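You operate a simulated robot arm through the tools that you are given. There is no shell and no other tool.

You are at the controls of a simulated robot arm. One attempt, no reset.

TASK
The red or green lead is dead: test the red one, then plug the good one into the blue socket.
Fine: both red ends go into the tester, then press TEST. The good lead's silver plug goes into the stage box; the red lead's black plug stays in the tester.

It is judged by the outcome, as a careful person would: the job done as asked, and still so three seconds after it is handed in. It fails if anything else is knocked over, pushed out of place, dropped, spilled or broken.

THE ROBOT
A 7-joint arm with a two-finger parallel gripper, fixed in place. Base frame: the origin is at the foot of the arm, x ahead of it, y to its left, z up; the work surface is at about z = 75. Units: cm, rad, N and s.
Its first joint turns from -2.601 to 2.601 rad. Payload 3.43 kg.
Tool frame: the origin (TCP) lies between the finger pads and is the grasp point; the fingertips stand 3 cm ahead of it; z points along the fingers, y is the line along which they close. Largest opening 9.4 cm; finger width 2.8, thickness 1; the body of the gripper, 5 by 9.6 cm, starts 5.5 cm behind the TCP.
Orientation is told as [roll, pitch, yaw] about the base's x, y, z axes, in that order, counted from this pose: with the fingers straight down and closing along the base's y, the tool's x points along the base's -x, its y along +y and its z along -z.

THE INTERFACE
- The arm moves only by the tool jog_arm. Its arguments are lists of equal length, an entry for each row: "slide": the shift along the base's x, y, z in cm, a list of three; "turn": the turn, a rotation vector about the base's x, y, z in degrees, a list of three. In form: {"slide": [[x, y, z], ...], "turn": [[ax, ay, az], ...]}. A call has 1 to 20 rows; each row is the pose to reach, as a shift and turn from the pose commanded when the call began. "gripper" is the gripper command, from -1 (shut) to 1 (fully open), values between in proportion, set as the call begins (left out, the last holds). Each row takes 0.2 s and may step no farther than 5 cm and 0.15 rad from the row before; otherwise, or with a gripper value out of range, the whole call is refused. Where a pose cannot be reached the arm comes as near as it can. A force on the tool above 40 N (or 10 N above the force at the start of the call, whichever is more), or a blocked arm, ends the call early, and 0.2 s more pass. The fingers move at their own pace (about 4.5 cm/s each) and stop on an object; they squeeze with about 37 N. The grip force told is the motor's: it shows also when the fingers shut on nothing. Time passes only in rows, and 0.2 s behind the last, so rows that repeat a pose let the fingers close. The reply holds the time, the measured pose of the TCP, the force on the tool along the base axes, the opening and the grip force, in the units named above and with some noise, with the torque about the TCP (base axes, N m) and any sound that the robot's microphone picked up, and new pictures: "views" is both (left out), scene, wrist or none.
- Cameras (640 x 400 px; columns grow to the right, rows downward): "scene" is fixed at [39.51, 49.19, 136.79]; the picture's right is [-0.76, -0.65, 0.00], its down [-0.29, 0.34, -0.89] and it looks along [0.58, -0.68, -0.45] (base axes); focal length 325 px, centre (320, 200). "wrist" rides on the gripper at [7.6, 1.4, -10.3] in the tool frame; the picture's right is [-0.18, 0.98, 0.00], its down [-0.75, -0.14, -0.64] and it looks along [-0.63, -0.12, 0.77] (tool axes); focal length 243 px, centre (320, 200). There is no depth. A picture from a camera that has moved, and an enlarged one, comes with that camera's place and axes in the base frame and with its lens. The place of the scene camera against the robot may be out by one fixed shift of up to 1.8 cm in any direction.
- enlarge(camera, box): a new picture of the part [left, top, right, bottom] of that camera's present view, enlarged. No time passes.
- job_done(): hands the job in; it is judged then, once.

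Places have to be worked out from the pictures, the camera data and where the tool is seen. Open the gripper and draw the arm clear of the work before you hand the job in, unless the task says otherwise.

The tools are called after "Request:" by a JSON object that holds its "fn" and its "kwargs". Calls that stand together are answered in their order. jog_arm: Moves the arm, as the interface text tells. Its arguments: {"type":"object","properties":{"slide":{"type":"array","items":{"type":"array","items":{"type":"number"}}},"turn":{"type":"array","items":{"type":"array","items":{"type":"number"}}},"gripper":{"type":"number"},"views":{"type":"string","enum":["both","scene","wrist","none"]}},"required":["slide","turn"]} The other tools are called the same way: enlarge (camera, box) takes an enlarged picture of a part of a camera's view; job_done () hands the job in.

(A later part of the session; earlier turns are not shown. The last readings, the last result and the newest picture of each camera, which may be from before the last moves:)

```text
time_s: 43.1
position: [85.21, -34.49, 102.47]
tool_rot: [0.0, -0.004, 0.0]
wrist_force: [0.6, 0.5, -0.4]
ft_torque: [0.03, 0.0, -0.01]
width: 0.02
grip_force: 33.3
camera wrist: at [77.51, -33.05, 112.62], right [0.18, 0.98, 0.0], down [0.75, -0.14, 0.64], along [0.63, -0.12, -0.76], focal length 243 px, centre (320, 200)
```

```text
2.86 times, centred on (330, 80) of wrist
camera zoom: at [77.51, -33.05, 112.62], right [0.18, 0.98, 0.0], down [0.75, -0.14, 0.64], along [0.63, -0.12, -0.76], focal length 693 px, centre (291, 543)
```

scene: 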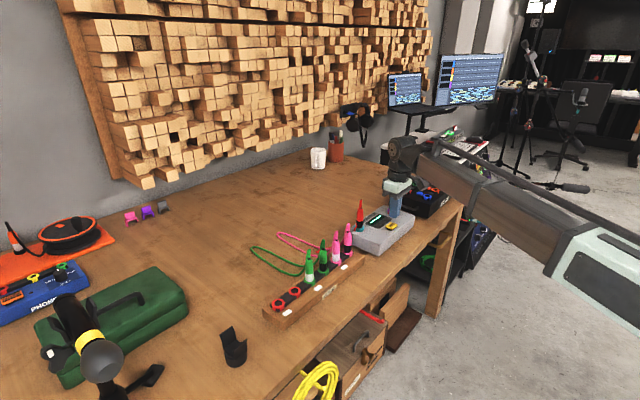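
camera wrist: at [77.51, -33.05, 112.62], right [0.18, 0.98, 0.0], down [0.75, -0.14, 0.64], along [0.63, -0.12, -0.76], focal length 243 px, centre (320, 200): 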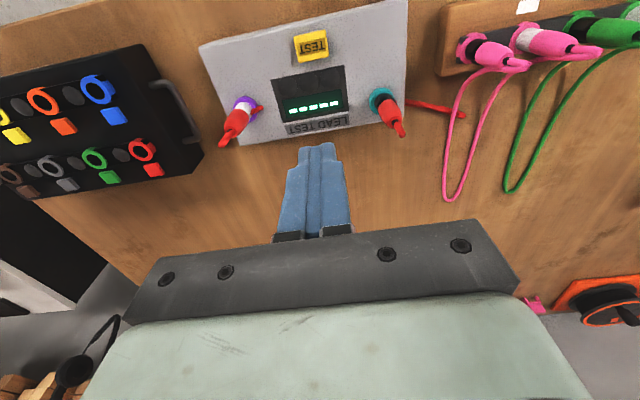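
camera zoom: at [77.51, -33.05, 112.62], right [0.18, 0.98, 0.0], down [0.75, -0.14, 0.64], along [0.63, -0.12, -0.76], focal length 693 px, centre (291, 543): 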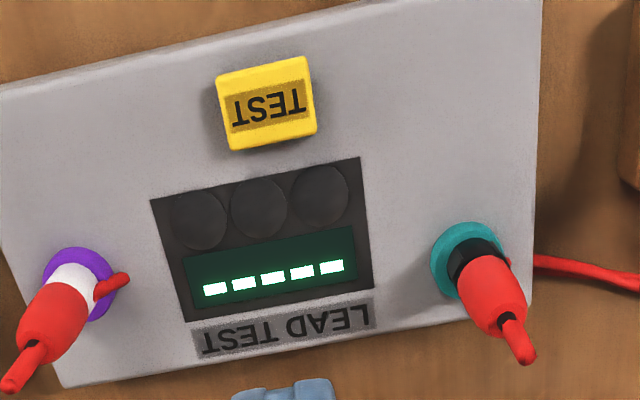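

Still dashes, so perhaps a plug is not fully home. I inspect both plug bases and compare with the plugs in the rack.

Request:
{"fn": "enlarge", "kwargs": {"camera": "scene", "box": [364, 206, 384, 236]}}

Request:
{"fn": "enlarge", "kwargs": {"camera": "scene", "box": [396, 190, 420, 216]}}

Request:
{"fn": "enlarge", "kwargs": {"camera": "scene", "box": [325, 230, 357, 270]}}

Request:
{"fn": "enlarge", "kwargs": {"camera": "wrist", "box": [440, 0, 640, 110]}}

```text
13.33 times, centred on (374, 221) of scene
camera zoom: at [39.51, 49.19, 136.79], right [-0.76, -0.65, 0.0], down [-0.29, 0.34, -0.89], along [0.58, -0.68, -0.45], focal length 4332 px, centre (-400, -80)
```

zoom: 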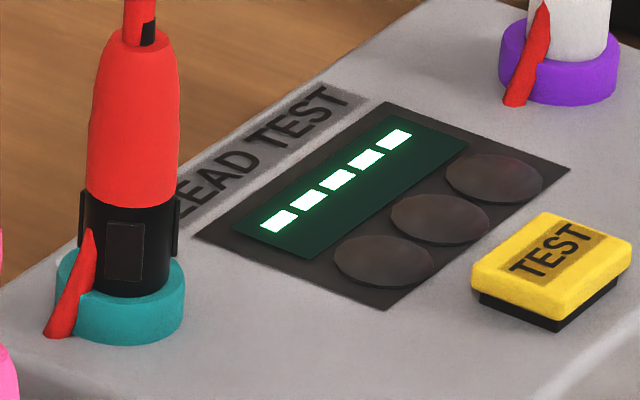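

```text
15.38 times, centred on (408, 203) of scene
camera zoom: at [39.51, 49.19, 136.79], right [-0.76, -0.65, 0.0], down [-0.29, 0.34, -0.89], along [0.58, -0.68, -0.45], focal length 4998 px, centre (-1034, 154)
```

zoom: 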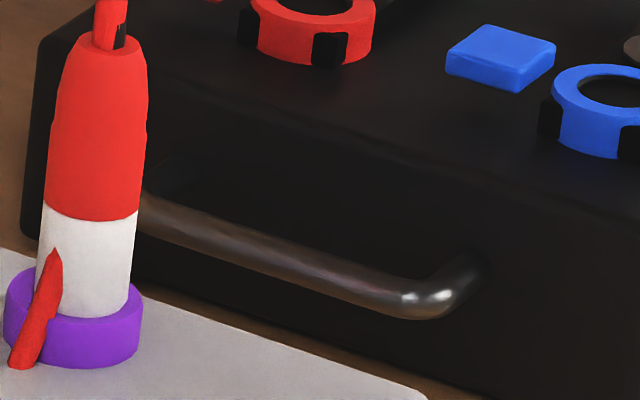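

```text
10.00 times, centred on (341, 250) of scene
camera zoom: at [39.51, 49.19, 136.79], right [-0.76, -0.65, 0.0], down [-0.29, 0.34, -0.89], along [0.58, -0.68, -0.45], focal length 3249 px, centre (110, -300)
```

zoom: 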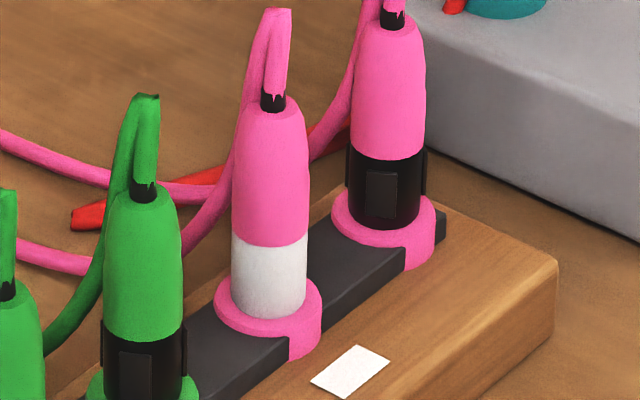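

```text
3.20 times, centred on (540, 55) of wrist
camera zoom: at [77.51, -33.05, 112.62], right [0.18, 0.98, 0.0], down [0.75, -0.14, 0.64], along [0.63, -0.12, -0.76], focal length 776 px, centre (-384, 664)
```

zoom: 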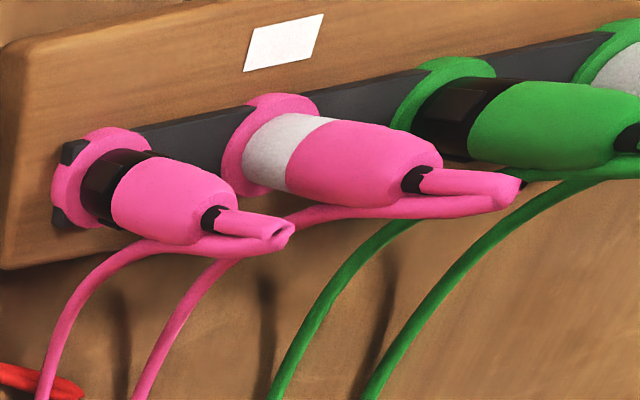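

Both bands look as deep as those in the rack (within ~0.1 cm). I press TEST again, deeper and held longer, watching the display.

Request:
{"fn": "jog_arm", "kwargs": {"slide": [[-2, 0, -2], [-4, -0.1, -6], [-4, -0.1, -10.5], [-4, -0.1, -15], [-4, -0.1, -17.5]], "turn": [[0, 0, 0], [0, 0, 0], [0, 0, 0], [0, 0, 0], [0, 0, 0]], "views": "none"}}

Request:
{"fn": "jog_arm", "kwargs": {"slide": [[0, 0, -0.5], [0, 0, -0.9], [0, 0, -1.2], [0, 0, -1.4], [0, 0, -1.6], [0, 0, -1.7], [0, 0, -1.7], [0, 0, -1.7], [0, 0, -1.7], [0, 0, -1.7], [0, 0, -1.7], [0, 0, -1.7]], "turn": [[0, 0, 0], [0, 0, 0], [0, 0, 0], [0, 0, 0], [0, 0, 0], [0, 0, 0], [0, 0, 0], [0, 0, 0], [0, 0, 0], [0, 0, 0], [0, 0, 0], [0, 0, 0]], "views": "scene"}}

Request:
{"fn": "enlarge", "kwargs": {"camera": "scene", "box": [345, 180, 425, 250]}}

```text
time_s: 44.3
position: [81.5, -34.34, 85.06]
tool_rot: [-0.003, -0.004, -0.001]
wrist_force: [0.1, -0.3, 0.3]
ft_torque: [-0.01, -0.01, 0.0]
width: 0.0
grip_force: 33.0
```

```text
time_s: 46.9
position: [81.2, -34.78, 83.35]
tool_rot: [-0.002, -0.004, 0.001]
wrist_force: [4.1, 2.6, 15.6]
ft_torque: [0.06, -0.13, 0.01]
width: 0.0
grip_force: 33.1
heard: click
```

scene: 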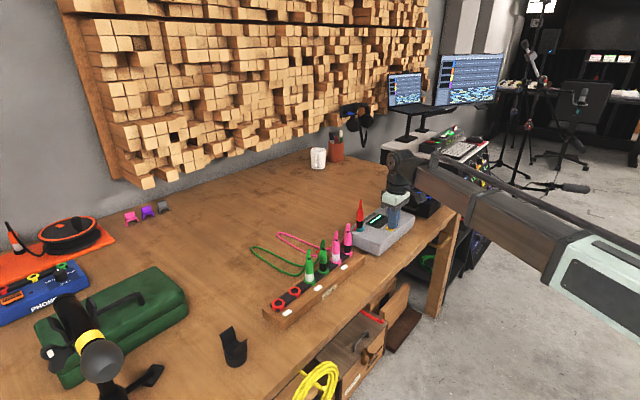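

```text
5.71 times, centred on (385, 215) of scene
camera zoom: at [39.51, 49.19, 136.79], right [-0.76, -0.65, 0.0], down [-0.29, 0.34, -0.89], along [0.58, -0.68, -0.45], focal length 1856 px, centre (-51, 114)
```

zoom: 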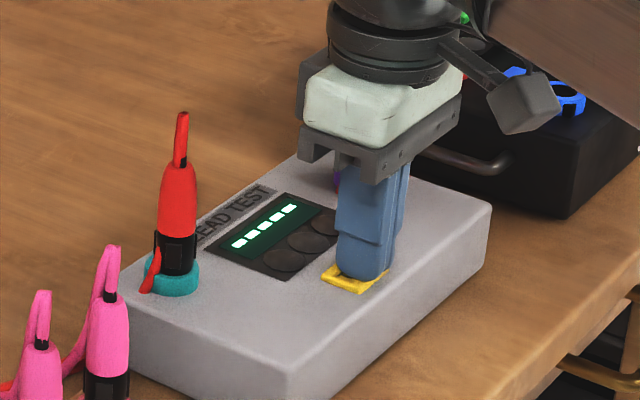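

Another click but no reading, so the tester likely does not sense one plug. I lift off and take very close views of both plug bases.

Request:
{"fn": "jog_arm", "kwargs": {"slide": [[0, 0, 2], [0, 0, 6], [-1, 0, 10], [-2, 0, 12]], "turn": [[0, 0, 0], [0, 0, 0], [0, 0, 0], [0, 0, 0]], "views": "wrist"}}

Request:
{"fn": "enlarge", "kwargs": {"camera": "scene", "box": [355, 222, 367, 232]}}

Request:
{"fn": "enlarge", "kwargs": {"camera": "scene", "box": [386, 205, 400, 216]}}

Request:
{"fn": "enlarge", "kwargs": {"camera": "scene", "box": [330, 258, 344, 268]}}

Request:
{"fn": "enlarge", "kwargs": {"camera": "scene", "box": [340, 250, 354, 260]}}

```text
time_s: 47.9
position: [79.4, -35.02, 95.39]
tool_rot: [-0.002, -0.004, 0.001]
wrist_force: [0.0, 0.1, -0.8]
ft_torque: [0.02, -0.01, 0.0]
width: 0.02
grip_force: 32.9
camera wrist: at [71.62, -33.45, 105.52], right [0.18, 0.98, 0.0], down [0.75, -0.14, 0.64], along [0.63, -0.12, -0.76], focal length 243 px, centre (320, 200)
```

wrist: 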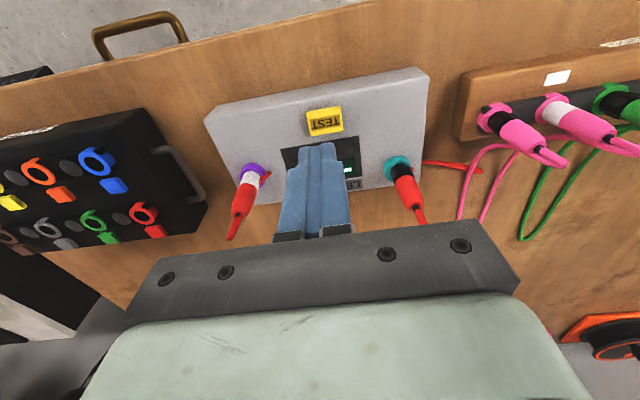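

```text
16.00 times, centred on (361, 227) of scene
camera zoom: at [39.51, 49.19, 136.79], right [-0.76, -0.65, 0.0], down [-0.29, 0.34, -0.89], along [0.58, -0.68, -0.45], focal length 5198 px, centre (-336, -232)
```

zoom: 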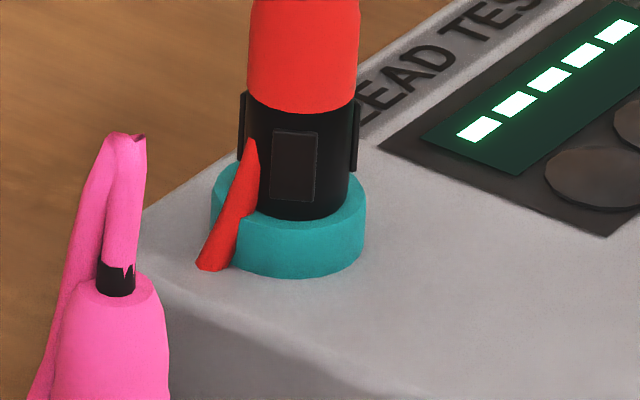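

```text
16.00 times, centred on (393, 210) of scene
camera zoom: at [39.51, 49.19, 136.79], right [-0.76, -0.65, 0.0], down [-0.29, 0.34, -0.89], along [0.58, -0.68, -0.45], focal length 5198 px, centre (-848, 32)
```

zoom: 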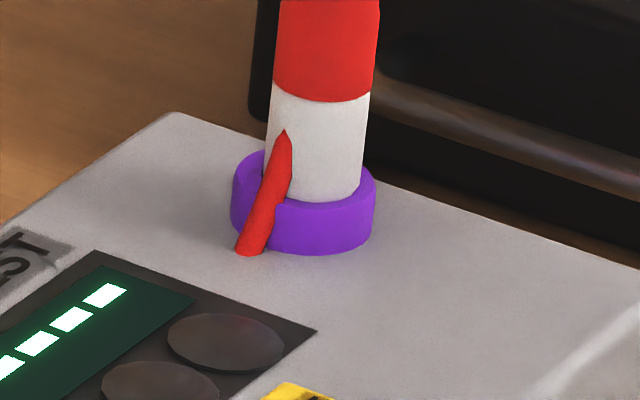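

```text
16.00 times, centred on (337, 263) of scene
camera zoom: at [39.51, 49.19, 136.79], right [-0.76, -0.65, 0.0], down [-0.29, 0.34, -0.89], along [0.58, -0.68, -0.45], focal length 5198 px, centre (48, -808)
```

zoom: 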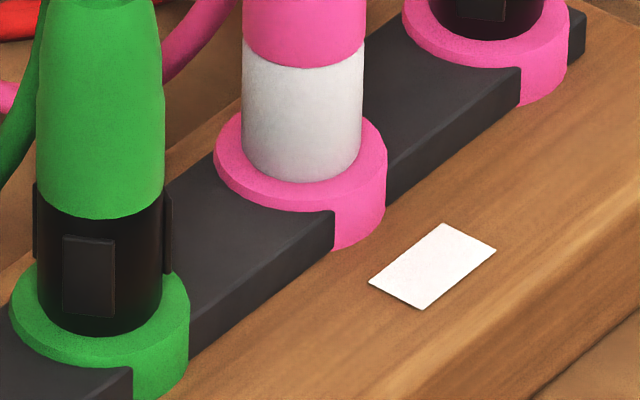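

```text
16.00 times, centred on (347, 255) of scene
camera zoom: at [39.51, 49.19, 136.79], right [-0.76, -0.65, 0.0], down [-0.29, 0.34, -0.89], along [0.58, -0.68, -0.45], focal length 5198 px, centre (-112, -680)
```

zoom: 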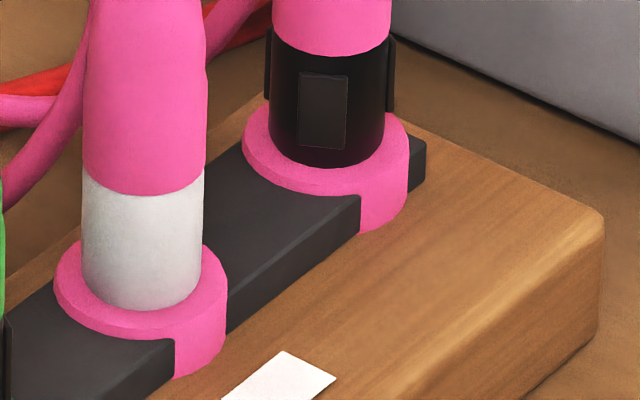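

Comparing ring margins left and right of the bands: in the rack they are even, but in the tester the black plug sits ~0.2 cm and the silver ~0.3 cm off-centre (towards −x). I check from the wrist camera too before re-centring them.

Request:
{"fn": "enlarge", "kwargs": {"camera": "wrist", "box": [225, 150, 285, 210]}}

Request:
{"fn": "enlarge", "kwargs": {"camera": "wrist", "box": [370, 140, 440, 200]}}

Request:
{"fn": "enlarge", "kwargs": {"camera": "wrist", "box": [465, 80, 575, 160]}}

```text
6.67 times, centred on (255, 180) of wrist
camera zoom: at [71.62, -33.45, 105.52], right [0.18, 0.98, 0.0], down [0.75, -0.14, 0.64], along [0.63, -0.12, -0.76], focal length 1618 px, centre (753, 333)
```

zoom: 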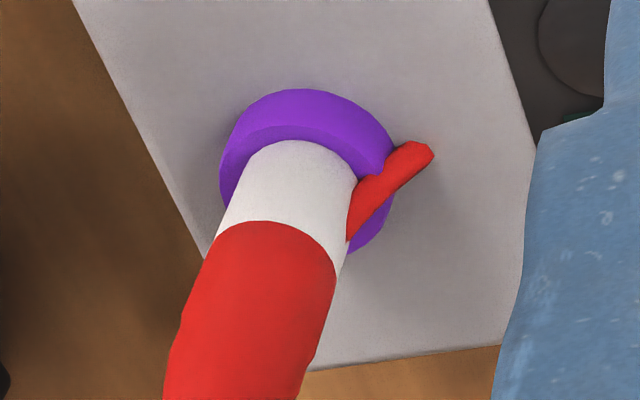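

```text
6.67 times, centred on (405, 170) of wrist
camera zoom: at [71.62, -33.45, 105.52], right [0.18, 0.98, 0.0], down [0.75, -0.14, 0.64], along [0.63, -0.12, -0.76], focal length 1618 px, centre (-247, 400)
```

zoom: 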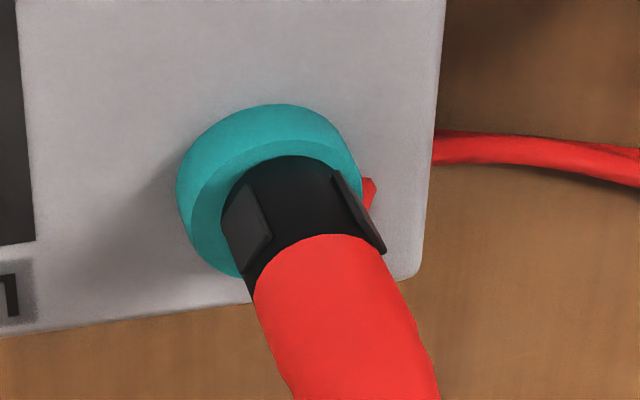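

```text
5.00 times, centred on (520, 120) of wrist
camera zoom: at [71.62, -33.45, 105.52], right [0.18, 0.98, 0.0], down [0.75, -0.14, 0.64], along [0.63, -0.12, -0.76], focal length 1213 px, centre (-680, 600)
```

zoom: 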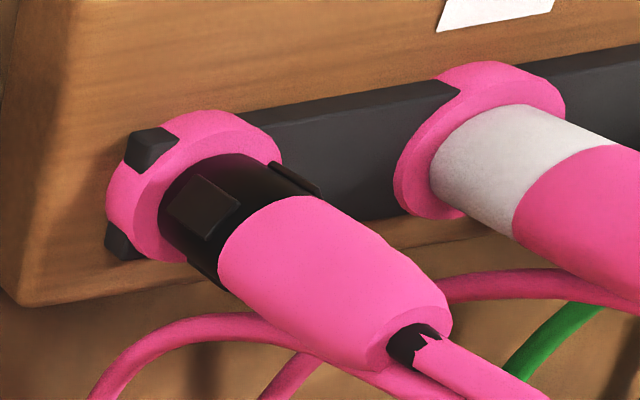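

Both plugs are off-centre, mostly towards −x by about 0.25–0.3 cm. I re-grasp the black plug in the teal socket first: open the gripper, go above it and check alignment.

Request:
{"fn": "jog_arm", "kwargs": {"slide": [[0, 0, 4.5], [2.5, 2, 5.5], [5, 4, 5.5], [7.5, 6, 5.5], [9.3, 7.85, 5.5], [9.3, 7.85, 2.0]], "turn": [[0, 0, 0], [0, 0, 0], [0, 0, 0], [0, 0, 0], [0, 0, 0], [0, 0, 0]], "gripper": 0.0, "views": "wrist"}}

Request:
{"fn": "enlarge", "kwargs": {"camera": "wrist", "box": [270, 60, 370, 160]}}

```text
time_s: 49.3
position: [88.38, -26.8, 97.15]
tool_rot: [-0.002, -0.003, 0.002]
wrist_force: [0.3, -0.1, -0.1]
ft_torque: [0.04, -0.04, -0.01]
width: 4.71
grip_force: 0.1
camera wrist: at [80.7, -25.37, 107.32], right [0.18, 0.98, 0.0], down [0.75, -0.14, 0.64], along [0.63, -0.12, -0.76], focal length 243 px, centre (320, 200)
```

wrist: 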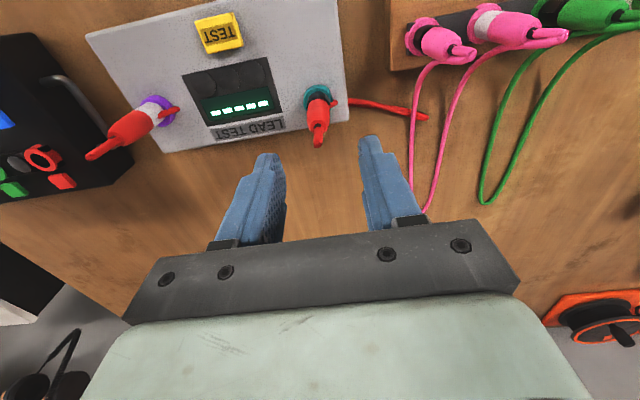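

```text
4.00 times, centred on (320, 110) of wrist
camera zoom: at [80.7, -25.37, 107.32], right [0.18, 0.98, 0.0], down [0.75, -0.14, 0.64], along [0.63, -0.12, -0.76], focal length 970 px, centre (320, 560)
```

zoom: 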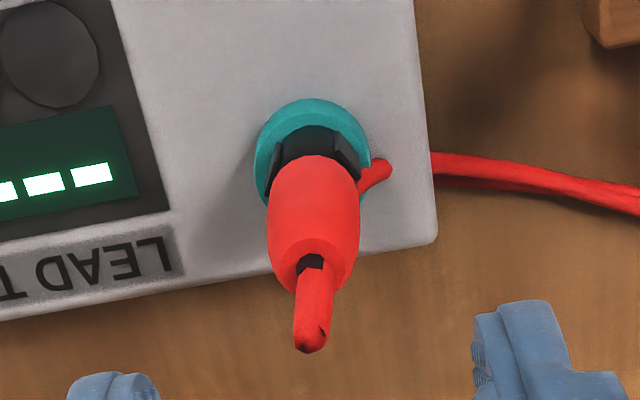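

I correct y by −0.3 (so closing re-centres the plug over the socket) and x by +0.3, then descend around the black plug.

Request:
{"fn": "jog_arm", "kwargs": {"slide": [[0.15, -0.3, -2.5], [0.3, -0.3, -5.5], [0.3, -0.3, -8.0], [0.3, -0.3, -10.3]], "turn": [[0, 0, 0], [0, 0, 0], [0, 0, 0], [0, 0, 0]], "views": "wrist"}}

Request:
{"fn": "enlarge", "kwargs": {"camera": "wrist", "box": [270, 90, 370, 190]}}

Request:
{"fn": "enlarge", "kwargs": {"camera": "scene", "box": [345, 190, 385, 240]}}

```text
time_s: 50.3
position: [88.97, -27.33, 86.88]
tool_rot: [0.0, -0.002, -0.001]
wrist_force: [-0.2, -0.6, 0.0]
ft_torque: [0.02, -0.02, 0.0]
width: 4.74
grip_force: 0.1
camera wrist: at [81.09, -25.87, 97.0], right [0.18, 0.98, 0.0], down [0.75, -0.14, 0.64], along [0.63, -0.12, -0.76], focal length 243 px, centre (320, 200)
```

wrist: 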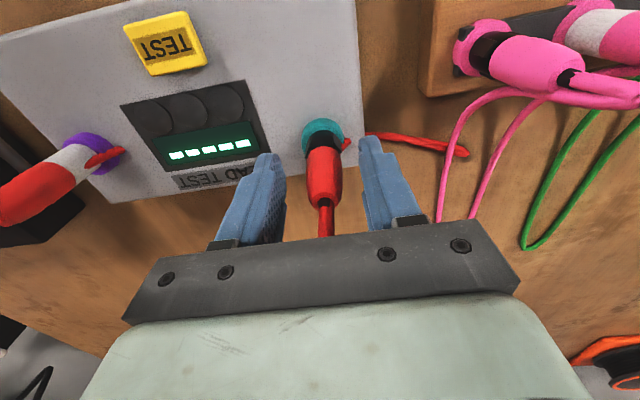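

```text
4.00 times, centred on (320, 140) of wrist
camera zoom: at [81.09, -25.87, 97.0], right [0.18, 0.98, 0.0], down [0.75, -0.14, 0.64], along [0.63, -0.12, -0.76], focal length 970 px, centre (320, 440)
```

zoom: 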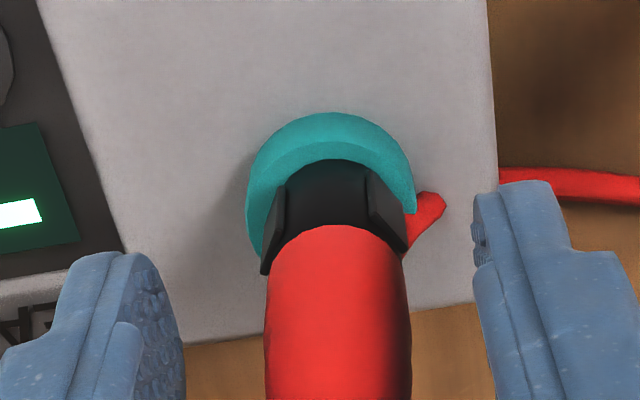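

```text
8.00 times, centred on (365, 215) of scene
camera zoom: at [39.51, 49.19, 136.79], right [-0.76, -0.65, 0.0], down [-0.29, 0.34, -0.89], along [0.58, -0.68, -0.45], focal length 2599 px, centre (-40, 80)
```

zoom: 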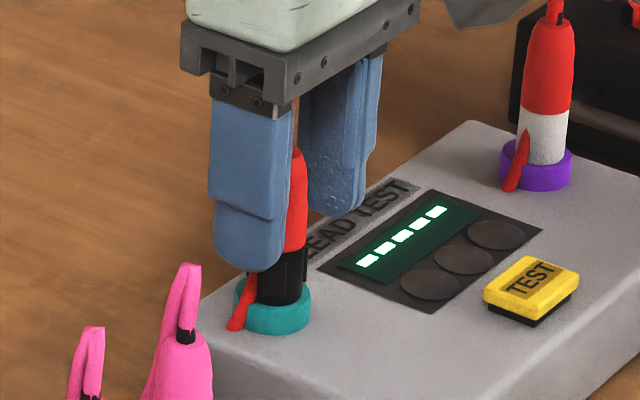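

From here the black plug looks centred within ~0.1 cm. With the grip now right on its axis, I close and push straight down to be sure it is home.

Request:
{"fn": "jog_arm", "kwargs": {"slide": [[0, 0, 0], [0, 0, 0], [0, 0, 0], [0, 0, 0]], "turn": [[0, 0, 0], [0, 0, 0], [0, 0, 0], [0, 0, 0]], "gripper": -1, "views": "none"}}

Request:
{"fn": "jog_arm", "kwargs": {"slide": [[0, 0, -0.15], [0, 0, -0.3], [0, 0, -0.45], [0, 0, -0.6], [0, 0, -0.75], [0, 0, -0.9], [0, 0, -1.05]], "turn": [[0, 0, 0], [0, 0, 0], [0, 0, 0], [0, 0, 0], [0, 0, 0], [0, 0, 0], [0, 0, 0]], "views": "none"}}

Request:
{"fn": "enlarge", "kwargs": {"camera": "wrist", "box": [270, 90, 370, 190]}}

Request:
{"fn": "enlarge", "kwargs": {"camera": "scene", "box": [345, 190, 385, 240]}}

```text
time_s: 51.3
position: [88.91, -27.36, 86.81]
tool_rot: [0.0, -0.002, 0.001]
wrist_force: [0.1, -0.1, -0.6]
ft_torque: [-0.02, -0.03, -0.02]
width: 2.0
grip_force: 36.8
```

```text
time_s: 52.9
position: [88.85, -27.38, 86.06]
tool_rot: [-0.002, -0.007, 0.0]
wrist_force: [7.5, -4.4, 26.7]
ft_torque: [-0.16, -0.25, -0.01]
width: 2.08
grip_force: 37.1
```

```text
4.00 times, centred on (320, 140) of wrist
camera zoom: at [81.05, -25.84, 96.19], right [0.18, 0.98, 0.0], down [0.75, -0.14, 0.65], along [0.63, -0.12, -0.76], focal length 970 px, centre (320, 440)
```

zoom: 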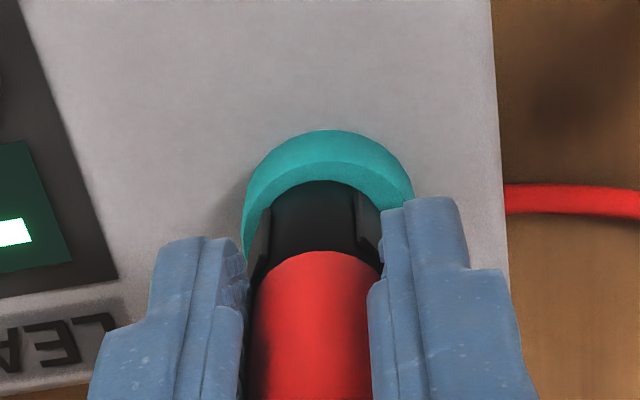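

```text
8.00 times, centred on (365, 215) of scene
camera zoom: at [39.51, 49.19, 136.79], right [-0.76, -0.65, 0.0], down [-0.29, 0.34, -0.89], along [0.58, -0.68, -0.45], focal length 2599 px, centre (-40, 80)
```

zoom: 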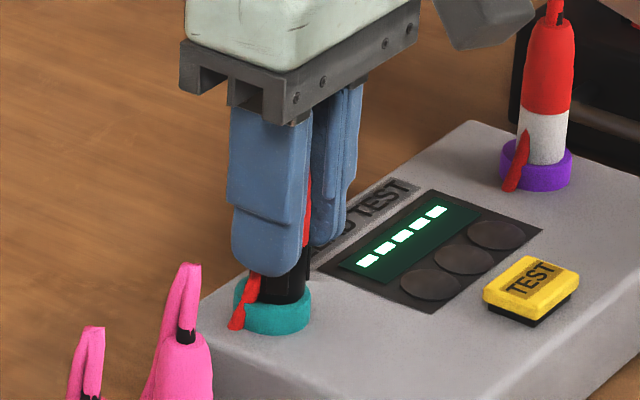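

The fingers slid down the body while the plug stayed put, so the black plug is on its hard stop. I release it and rise, then go to examine the silver plug the same way.

Request:
{"fn": "jog_arm", "kwargs": {"slide": [[0, 0, 0.4], [0, 0, 0.4], [0, 0, 0.4], [0, 0, 0.4]], "turn": [[0, 0, 0], [0, 0, 0], [0, 0, 0], [0, 0, 0]], "gripper": 0.0, "views": "none"}}

Request:
{"fn": "jog_arm", "kwargs": {"slide": [[0, 0, 2], [0, 0, 5], [0, 0, 9], [-0.3, -4, 12], [-0.8, -8.5, 12], [-1.4, -13, 12], [-2.0, -17.4, 11.0]], "turn": [[0, 0, 0], [0, 0, 0], [0, 0, 0], [0, 0, 0], [0, 0, 0], [0, 0, 0], [0, 0, 0]], "views": "wrist"}}

Request:
{"fn": "enlarge", "kwargs": {"camera": "wrist", "box": [270, 60, 370, 160]}}

Request:
{"fn": "enlarge", "kwargs": {"camera": "scene", "box": [345, 185, 425, 245]}}

```text
time_s: 53.9
position: [88.79, -27.22, 86.27]
tool_rot: [0.0, -0.002, -0.001]
wrist_force: [0.4, -0.3, 1.0]
ft_torque: [0.02, 0.02, 0.01]
width: 4.69
grip_force: 0.0
```

```text
time_s: 55.5
position: [86.89, -44.77, 97.03]
tool_rot: [-0.001, -0.003, 0.0]
wrist_force: [-0.7, -0.7, 0.2]
ft_torque: [-0.01, -0.01, -0.02]
width: 4.7
grip_force: 0.0
camera wrist: at [79.12, -43.28, 107.25], right [0.18, 0.98, 0.0], down [0.75, -0.14, 0.64], along [0.63, -0.12, -0.76], focal length 243 px, centre (320, 200)
```

wrist: 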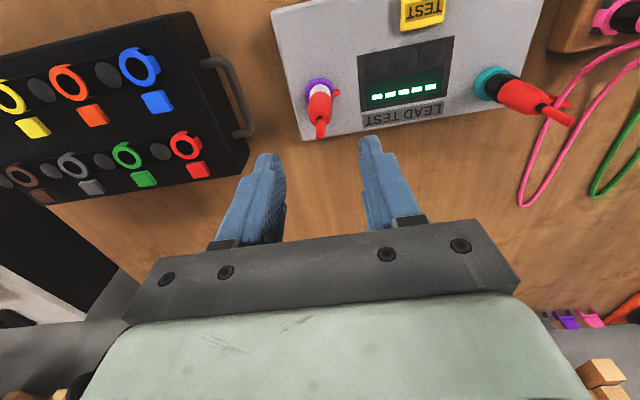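

```text
4.00 times, centred on (320, 110) of wrist
camera zoom: at [79.12, -43.28, 107.25], right [0.18, 0.98, 0.0], down [0.75, -0.14, 0.64], along [0.63, -0.12, -0.76], focal length 970 px, centre (320, 560)
```

zoom: 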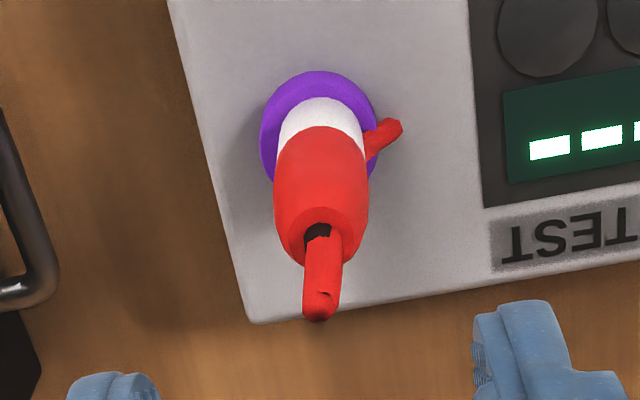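

```text
6.67 times, centred on (385, 215) of scene
camera zoom: at [39.51, 49.19, 136.79], right [-0.76, -0.65, 0.0], down [-0.29, 0.34, -0.89], along [0.58, -0.68, -0.45], focal length 2166 px, centre (-113, 100)
```

zoom: 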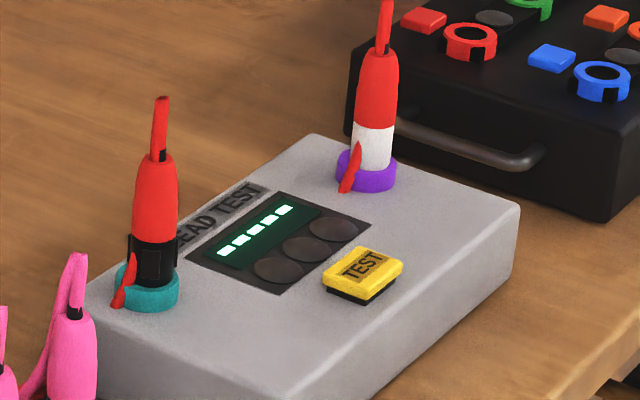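

Both plugs look vertical and flush. For a true reference I go look at the pink silver plug in the rack from the same relative pose to compare seating depth.

Request:
{"fn": "jog_arm", "kwargs": {"slide": [[-0.2, 3.5, 3.5], [-0.4, 8.3, 4], [-0.6, 13.1, 4], [-0.8, 17.9, 4], [-1.0, 22.7, 4], [-1.2, 27.5, 4], [-1.4, 31.5, 3], [-1.5, 34.8, 0.5], [-1.5, 34.8, -1.5]], "turn": [[0, 0, 0], [0, 0, 0], [0, 0, 0], [0, 0, 0], [0, 0, 0], [0, 0, 0], [0, 0, 0], [0, 0, 0], [0, 0, 0]], "views": "wrist"}}

Request:
{"fn": "enlarge", "kwargs": {"camera": "wrist", "box": [270, 60, 370, 160]}}

```text
time_s: 57.5
position: [85.38, -10.09, 95.81]
tool_rot: [-0.001, -0.004, -0.001]
wrist_force: [0.2, -0.9, -0.3]
ft_torque: [0.02, 0.0, 0.01]
width: 4.72
grip_force: 0.1
camera wrist: at [77.67, -8.55, 105.95], right [0.18, 0.98, 0.0], down [0.75, -0.14, 0.64], along [0.63, -0.12, -0.76], focal length 243 px, centre (320, 200)
```

wrist: 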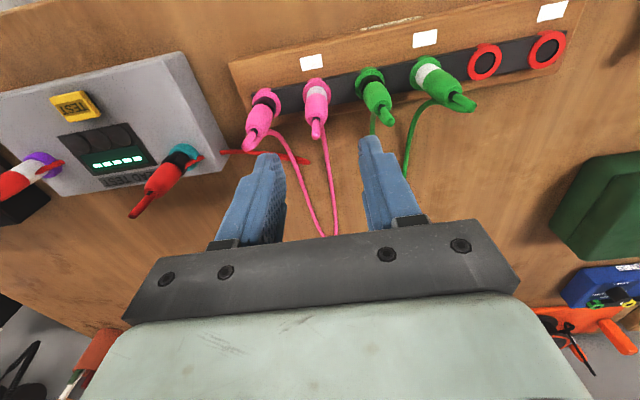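

```text
4.00 times, centred on (320, 110) of wrist
camera zoom: at [77.67, -8.55, 105.95], right [0.18, 0.98, 0.0], down [0.75, -0.14, 0.64], along [0.63, -0.12, -0.76], focal length 970 px, centre (320, 560)
```

zoom: 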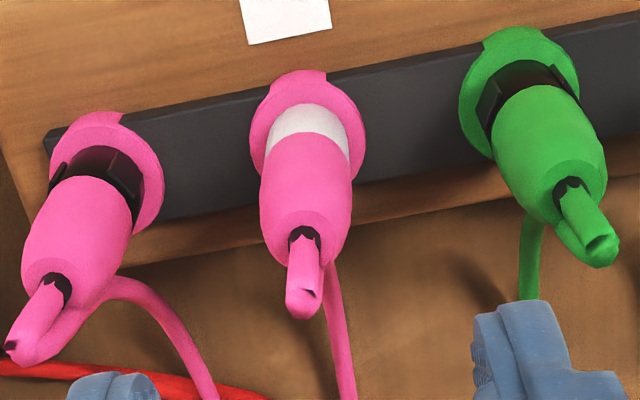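

Comparing views: depth looks alike, but the silver plug sits ~0.2 cm towards −x in the purple socket. I return to it, re-grasp and centre it.

Request:
{"fn": "jog_arm", "kwargs": {"slide": [[0.1, -1, 3.5], [0.3, -5.5, 5], [0.5, -10.3, 5], [0.7, -15.1, 5], [0.9, -19.9, 5], [1.1, -24.7, 5], [1.3, -29.5, 5], [1.4, -33, 3], [1.4, -34.7, 0], [1.4, -34.7, -3]], "turn": [[0, 0, 0], [0, 0, 0], [0, 0, 0], [0, 0, 0], [0, 0, 0], [0, 0, 0], [0, 0, 0], [0, 0, 0], [0, 0, 0], [0, 0, 0]], "views": "none"}}

Request:
{"fn": "jog_arm", "kwargs": {"slide": [[0, 0, -2.5], [0, 0, -4.5], [0, 0, -6.3]], "turn": [[0, 0, 0], [0, 0, 0], [0, 0, 0]], "views": "wrist"}}

Request:
{"fn": "enlarge", "kwargs": {"camera": "wrist", "box": [270, 90, 370, 190]}}

Request:
{"fn": "enlarge", "kwargs": {"camera": "scene", "box": [375, 170, 415, 220]}}

```text
time_s: 59.7
position: [86.77, -44.87, 92.9]
tool_rot: [0.001, -0.003, -0.001]
wrist_force: [-1.1, 0.0, -0.1]
ft_torque: [0.0, -0.02, -0.01]
width: 4.71
grip_force: 0.0
```

```text
time_s: 60.5
position: [86.75, -44.79, 86.54]
tool_rot: [-0.001, -0.004, 0.0]
wrist_force: [-0.3, -0.8, 0.3]
ft_torque: [-0.02, -0.03, -0.01]
width: 4.69
grip_force: 0.0
camera wrist: at [79.02, -43.32, 96.69], right [0.18, 0.98, 0.0], down [0.75, -0.14, 0.64], along [0.63, -0.12, -0.76], focal length 243 px, centre (320, 200)
```

wrist: 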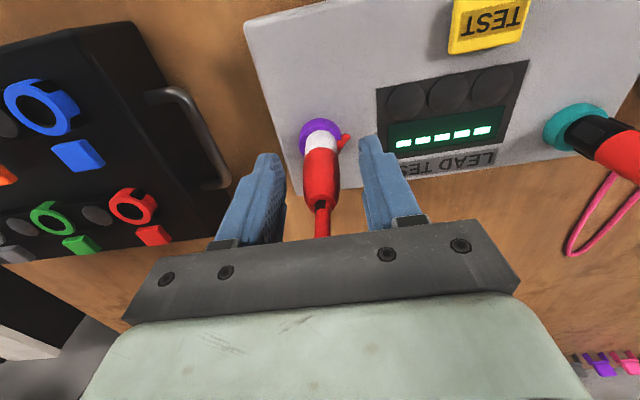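

```text
4.00 times, centred on (320, 140) of wrist
camera zoom: at [79.02, -43.32, 96.69], right [0.18, 0.98, 0.0], down [0.75, -0.14, 0.64], along [0.63, -0.12, -0.76], focal length 970 px, centre (320, 440)
```

zoom: 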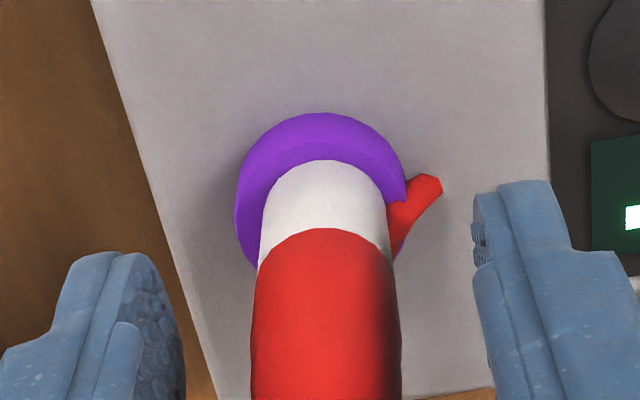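

```text
8.00 times, centred on (395, 195) of scene
camera zoom: at [39.51, 49.19, 136.79], right [-0.76, -0.65, 0.0], down [-0.29, 0.34, -0.89], along [0.58, -0.68, -0.45], focal length 2599 px, centre (-280, 240)
```

zoom: 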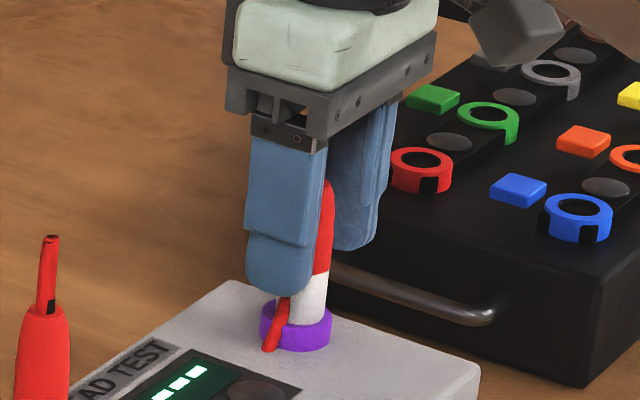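

I zoom in further on the ring and band to measure their centring exactly.

Request:
{"fn": "enlarge", "kwargs": {"camera": "wrist", "box": [295, 112, 345, 162]}}

Request:
{"fn": "enlarge", "kwargs": {"camera": "scene", "box": [386, 204, 402, 218]}}

```text
8.00 times, centred on (320, 137) of wrist
camera zoom: at [79.02, -43.32, 96.69], right [0.18, 0.98, 0.0], down [0.75, -0.14, 0.64], along [0.63, -0.12, -0.76], focal length 1941 px, centre (320, 704)
```

zoom: 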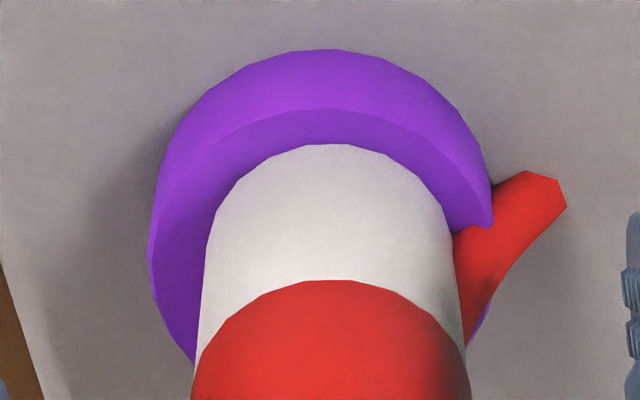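

```text
16.00 times, centred on (394, 211) of scene
camera zoom: at [39.51, 49.19, 136.79], right [-0.76, -0.65, 0.0], down [-0.29, 0.34, -0.89], along [0.58, -0.68, -0.45], focal length 5198 px, centre (-864, 24)
```

zoom: 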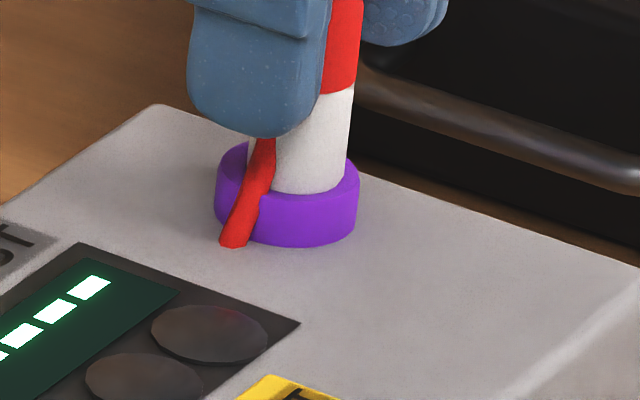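

Both plugs look centred to about 0.1 cm. Before doing anything more, I look closely at the display and lamps for any faint indication.

Request:
{"fn": "enlarge", "kwargs": {"camera": "scene", "box": [365, 208, 395, 228]}}

Request:
{"fn": "enlarge", "kwargs": {"camera": "wrist", "box": [370, 50, 540, 170]}}

```text
16.00 times, centred on (380, 218) of scene
camera zoom: at [39.51, 49.19, 136.79], right [-0.76, -0.65, 0.0], down [-0.29, 0.34, -0.89], along [0.58, -0.68, -0.45], focal length 5198 px, centre (-640, -88)
```

zoom: 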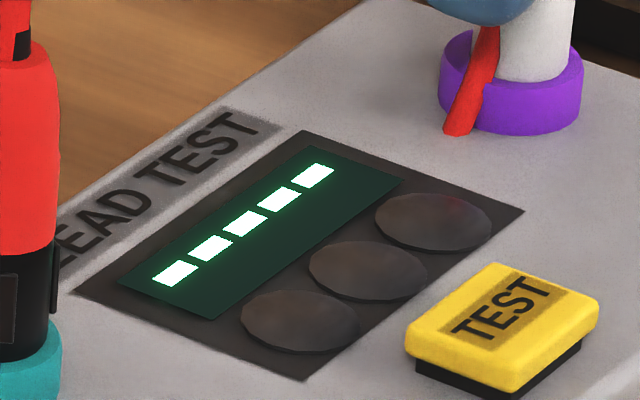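

```text
3.33 times, centred on (455, 110) of wrist
camera zoom: at [79.02, -43.32, 96.69], right [0.18, 0.98, 0.0], down [0.75, -0.14, 0.64], along [0.63, -0.12, -0.76], focal length 809 px, centre (-130, 500)
```

zoom: 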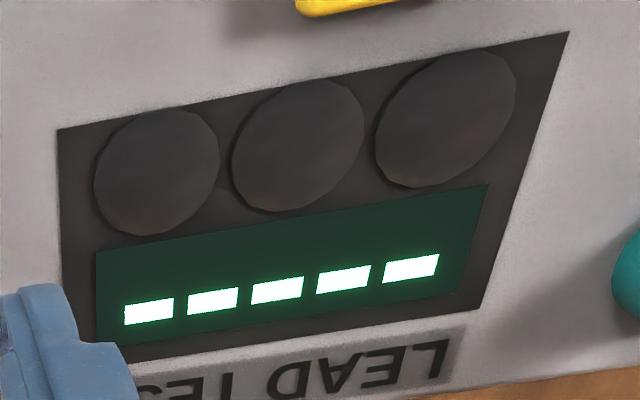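

No sign of a result. I'll try to seat the silver plug more exactly: grip it, ease up slightly, shift +0.15 cm in x, and press down again.

Request:
{"fn": "jog_arm", "kwargs": {"slide": [[0, 0, 0], [0, 0, 0], [0, 0, 0], [0, 0, 0]], "turn": [[0, 0, 0], [0, 0, 0], [0, 0, 0], [0, 0, 0]], "gripper": -1, "views": "none"}}

Request:
{"fn": "jog_arm", "kwargs": {"slide": [[0, 0, 0.2], [0.1, 0, 0.3], [0.2, 0, 0.3], [0.2, 0, 0.1], [0.2, 0, -0.1], [0.2, 0, -0.25], [0.2, 0, -0.4]], "turn": [[0, 0, 0], [0, 0, 0], [0, 0, 0], [0, 0, 0], [0, 0, 0], [0, 0, 0], [0, 0, 0]], "views": "none"}}

Request:
{"fn": "enlarge", "kwargs": {"camera": "wrist", "box": [295, 112, 345, 162]}}

Request:
{"fn": "enlarge", "kwargs": {"camera": "scene", "box": [386, 204, 402, 218]}}

```text
time_s: 61.5
position: [86.83, -44.79, 86.44]
tool_rot: [0.0, -0.003, 0.0]
wrist_force: [0.2, 0.1, -0.5]
ft_torque: [-0.02, 0.01, 0.0]
width: 2.04
grip_force: 37.1
```

```text
time_s: 63.1
position: [86.98, -44.6, 86.26]
tool_rot: [0.0, -0.007, -0.002]
wrist_force: [3.8, -6.2, 26.6]
ft_torque: [-0.2, -0.13, 0.0]
width: 2.03
grip_force: 36.8
```

```text
8.00 times, centred on (320, 137) of wrist
camera zoom: at [79.15, -43.12, 96.42], right [0.18, 0.98, 0.0], down [0.75, -0.14, 0.65], along [0.63, -0.12, -0.76], focal length 1941 px, centre (320, 704)
```

zoom: 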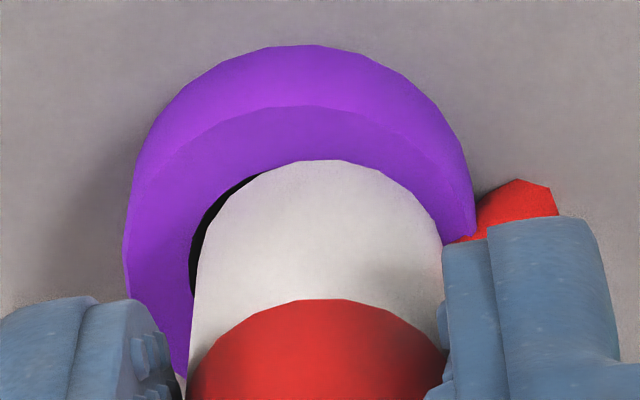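

```text
16.00 times, centred on (394, 211) of scene
camera zoom: at [39.51, 49.19, 136.79], right [-0.76, -0.65, 0.0], down [-0.29, 0.34, -0.89], along [0.58, -0.68, -0.45], focal length 5198 px, centre (-864, 24)
```

zoom: 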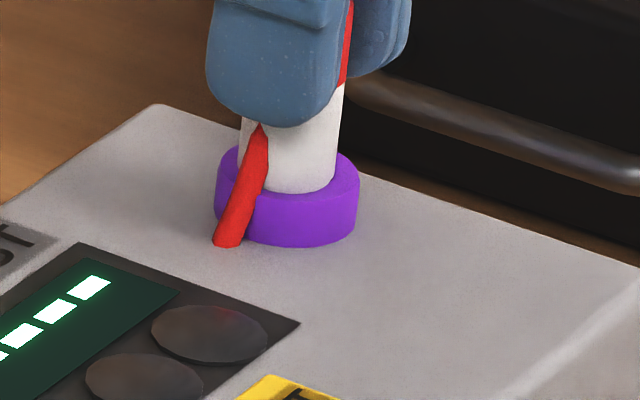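

Pressing made the arm drift +y by 0.2 cm, shifting the plug. I unload, shift back by about (−0.1, −0.05), and settle it with only light pressure this time.

Request:
{"fn": "jog_arm", "kwargs": {"slide": [[0, 0, 0.3], [-0.1, -0.05, 0.45], [-0.1, -0.05, 0.45], [-0.1, -0.05, 0.3], [-0.1, -0.05, 0.2]], "turn": [[0, 0, 0], [0, 0, 0], [0, 0, 0], [0, 0, 0], [0, 0, 0]], "views": "none"}}

Request:
{"fn": "enlarge", "kwargs": {"camera": "wrist", "box": [295, 112, 345, 162]}}

Request:
{"fn": "enlarge", "kwargs": {"camera": "scene", "box": [386, 204, 402, 218]}}

```text
time_s: 64.3
position: [86.99, -44.61, 86.31]
tool_rot: [-0.001, -0.004, 0.0]
wrist_force: [0.2, -0.8, 0.6]
ft_torque: [-0.03, 0.02, -0.01]
width: 2.05
grip_force: 37.2
```

```text
8.00 times, centred on (320, 137) of wrist
camera zoom: at [79.13, -43.14, 96.5], right [0.18, 0.98, 0.0], down [0.75, -0.14, 0.64], along [0.63, -0.12, -0.77], focal length 1941 px, centre (320, 704)
```

zoom: 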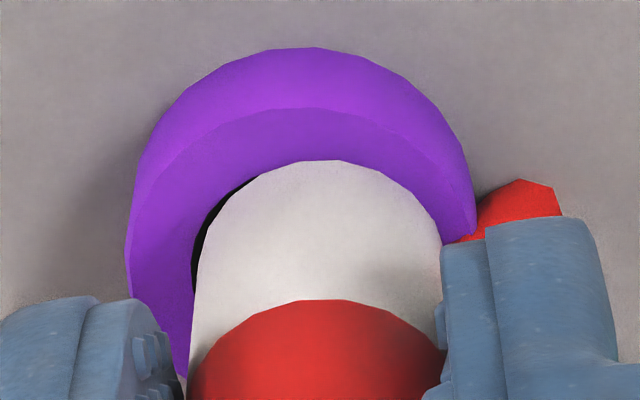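

```text
16.00 times, centred on (394, 211) of scene
camera zoom: at [39.51, 49.19, 136.79], right [-0.76, -0.65, 0.0], down [-0.29, 0.34, -0.89], along [0.58, -0.68, -0.45], focal length 5198 px, centre (-864, 24)
```

zoom: 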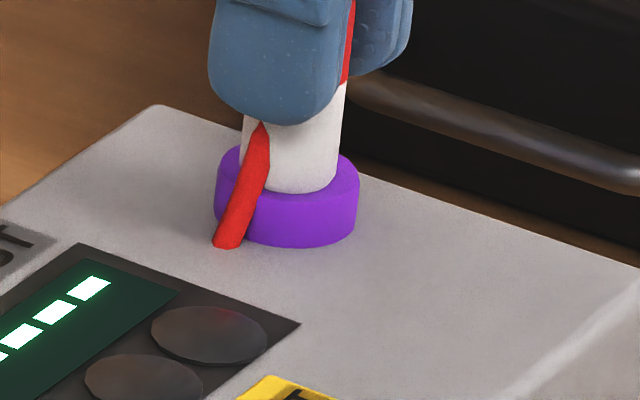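

Still about 0.18 cm off in +y and 0.1 in +x. I ease up, shift by (−0.12, −0.2), and let it down lightly.

Request:
{"fn": "jog_arm", "kwargs": {"slide": [[0, 0, 0.3], [-0.06, -0.1, 0.3], [-0.12, -0.2, 0.3], [-0.12, -0.2, 0.15], [-0.12, -0.2, 0.0], [-0.12, -0.2, -0.1]], "turn": [[0, 0, 0], [0, 0, 0], [0, 0, 0], [0, 0, 0], [0, 0, 0], [0, 0, 0]], "views": "none"}}

Request:
{"fn": "enlarge", "kwargs": {"camera": "wrist", "box": [295, 112, 345, 162]}}

Request:
{"fn": "enlarge", "kwargs": {"camera": "scene", "box": [386, 204, 402, 218]}}

```text
time_s: 65.7
position: [86.7, -44.81, 86.27]
tool_rot: [-0.002, -0.004, 0.002]
wrist_force: [3.4, 1.9, 8.9]
ft_torque: [0.08, -0.19, 0.0]
width: 2.04
grip_force: 36.7
```

```text
8.00 times, centred on (320, 137) of wrist
camera zoom: at [78.96, -43.31, 96.43], right [0.18, 0.98, 0.0], down [0.75, -0.14, 0.65], along [0.63, -0.12, -0.76], focal length 1941 px, centre (320, 704)
```

zoom: 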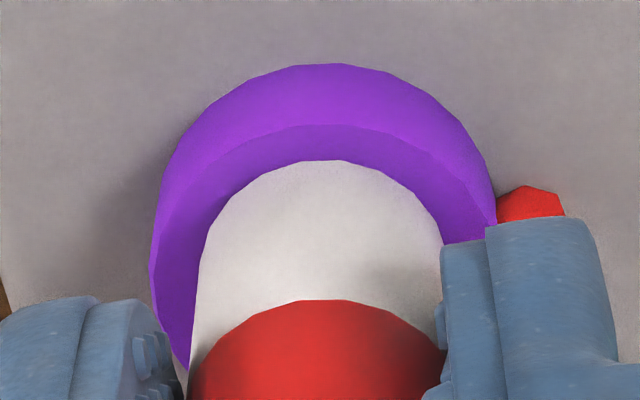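

```text
16.00 times, centred on (394, 211) of scene
camera zoom: at [39.51, 49.19, 136.79], right [-0.76, -0.65, 0.0], down [-0.29, 0.34, -0.89], along [0.58, -0.68, -0.45], focal length 5198 px, centre (-864, 24)
```

zoom: 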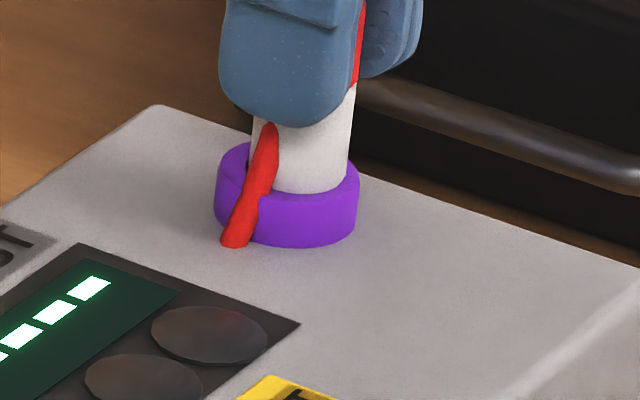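

Centred in y now; about 0.1 cm short in x. One more tiny +x nudge, then release and check.

Request:
{"fn": "jog_arm", "kwargs": {"slide": [[0, 0, 0.25], [0.1, 0, 0.3], [0.1, 0, 0.3], [0.1, 0, 0.15], [0.1, 0, 0.0], [0.1, 0, -0.1]], "turn": [[0, 0, 0], [0, 0, 0], [0, 0, 0], [0, 0, 0], [0, 0, 0], [0, 0, 0]], "views": "none"}}

Request:
{"fn": "enlarge", "kwargs": {"camera": "wrist", "box": [295, 112, 345, 162]}}

Request:
{"fn": "enlarge", "kwargs": {"camera": "scene", "box": [386, 204, 402, 218]}}

```text
time_s: 67.1
position: [86.75, -44.83, 86.29]
tool_rot: [-0.003, -0.005, -0.001]
wrist_force: [0.7, -1.7, 17.3]
ft_torque: [-0.03, 0.03, 0.0]
width: 2.03
grip_force: 36.7
```

```text
8.00 times, centred on (320, 137) of wrist
camera zoom: at [79.04, -43.36, 96.42], right [0.18, 0.98, 0.0], down [0.75, -0.14, 0.65], along [0.63, -0.12, -0.76], focal length 1941 px, centre (320, 704)
```

zoom: 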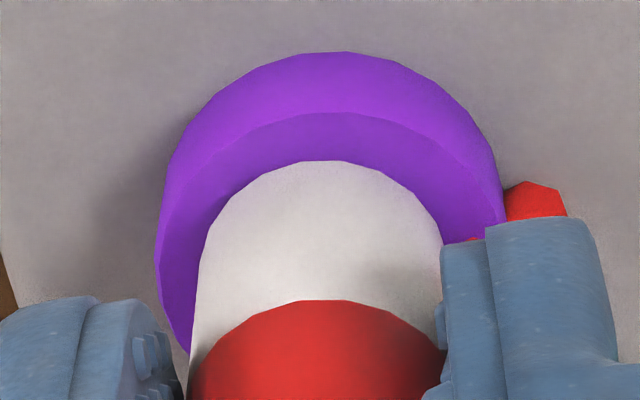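

```text
16.00 times, centred on (394, 211) of scene
camera zoom: at [39.51, 49.19, 136.79], right [-0.76, -0.65, 0.0], down [-0.29, 0.34, -0.89], along [0.58, -0.68, -0.45], focal length 5198 px, centre (-864, 24)
```

zoom: 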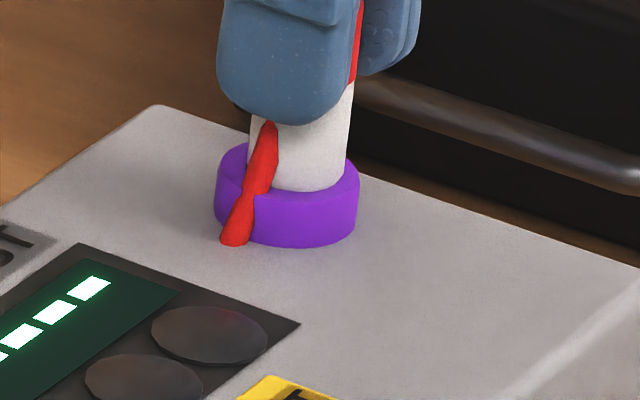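

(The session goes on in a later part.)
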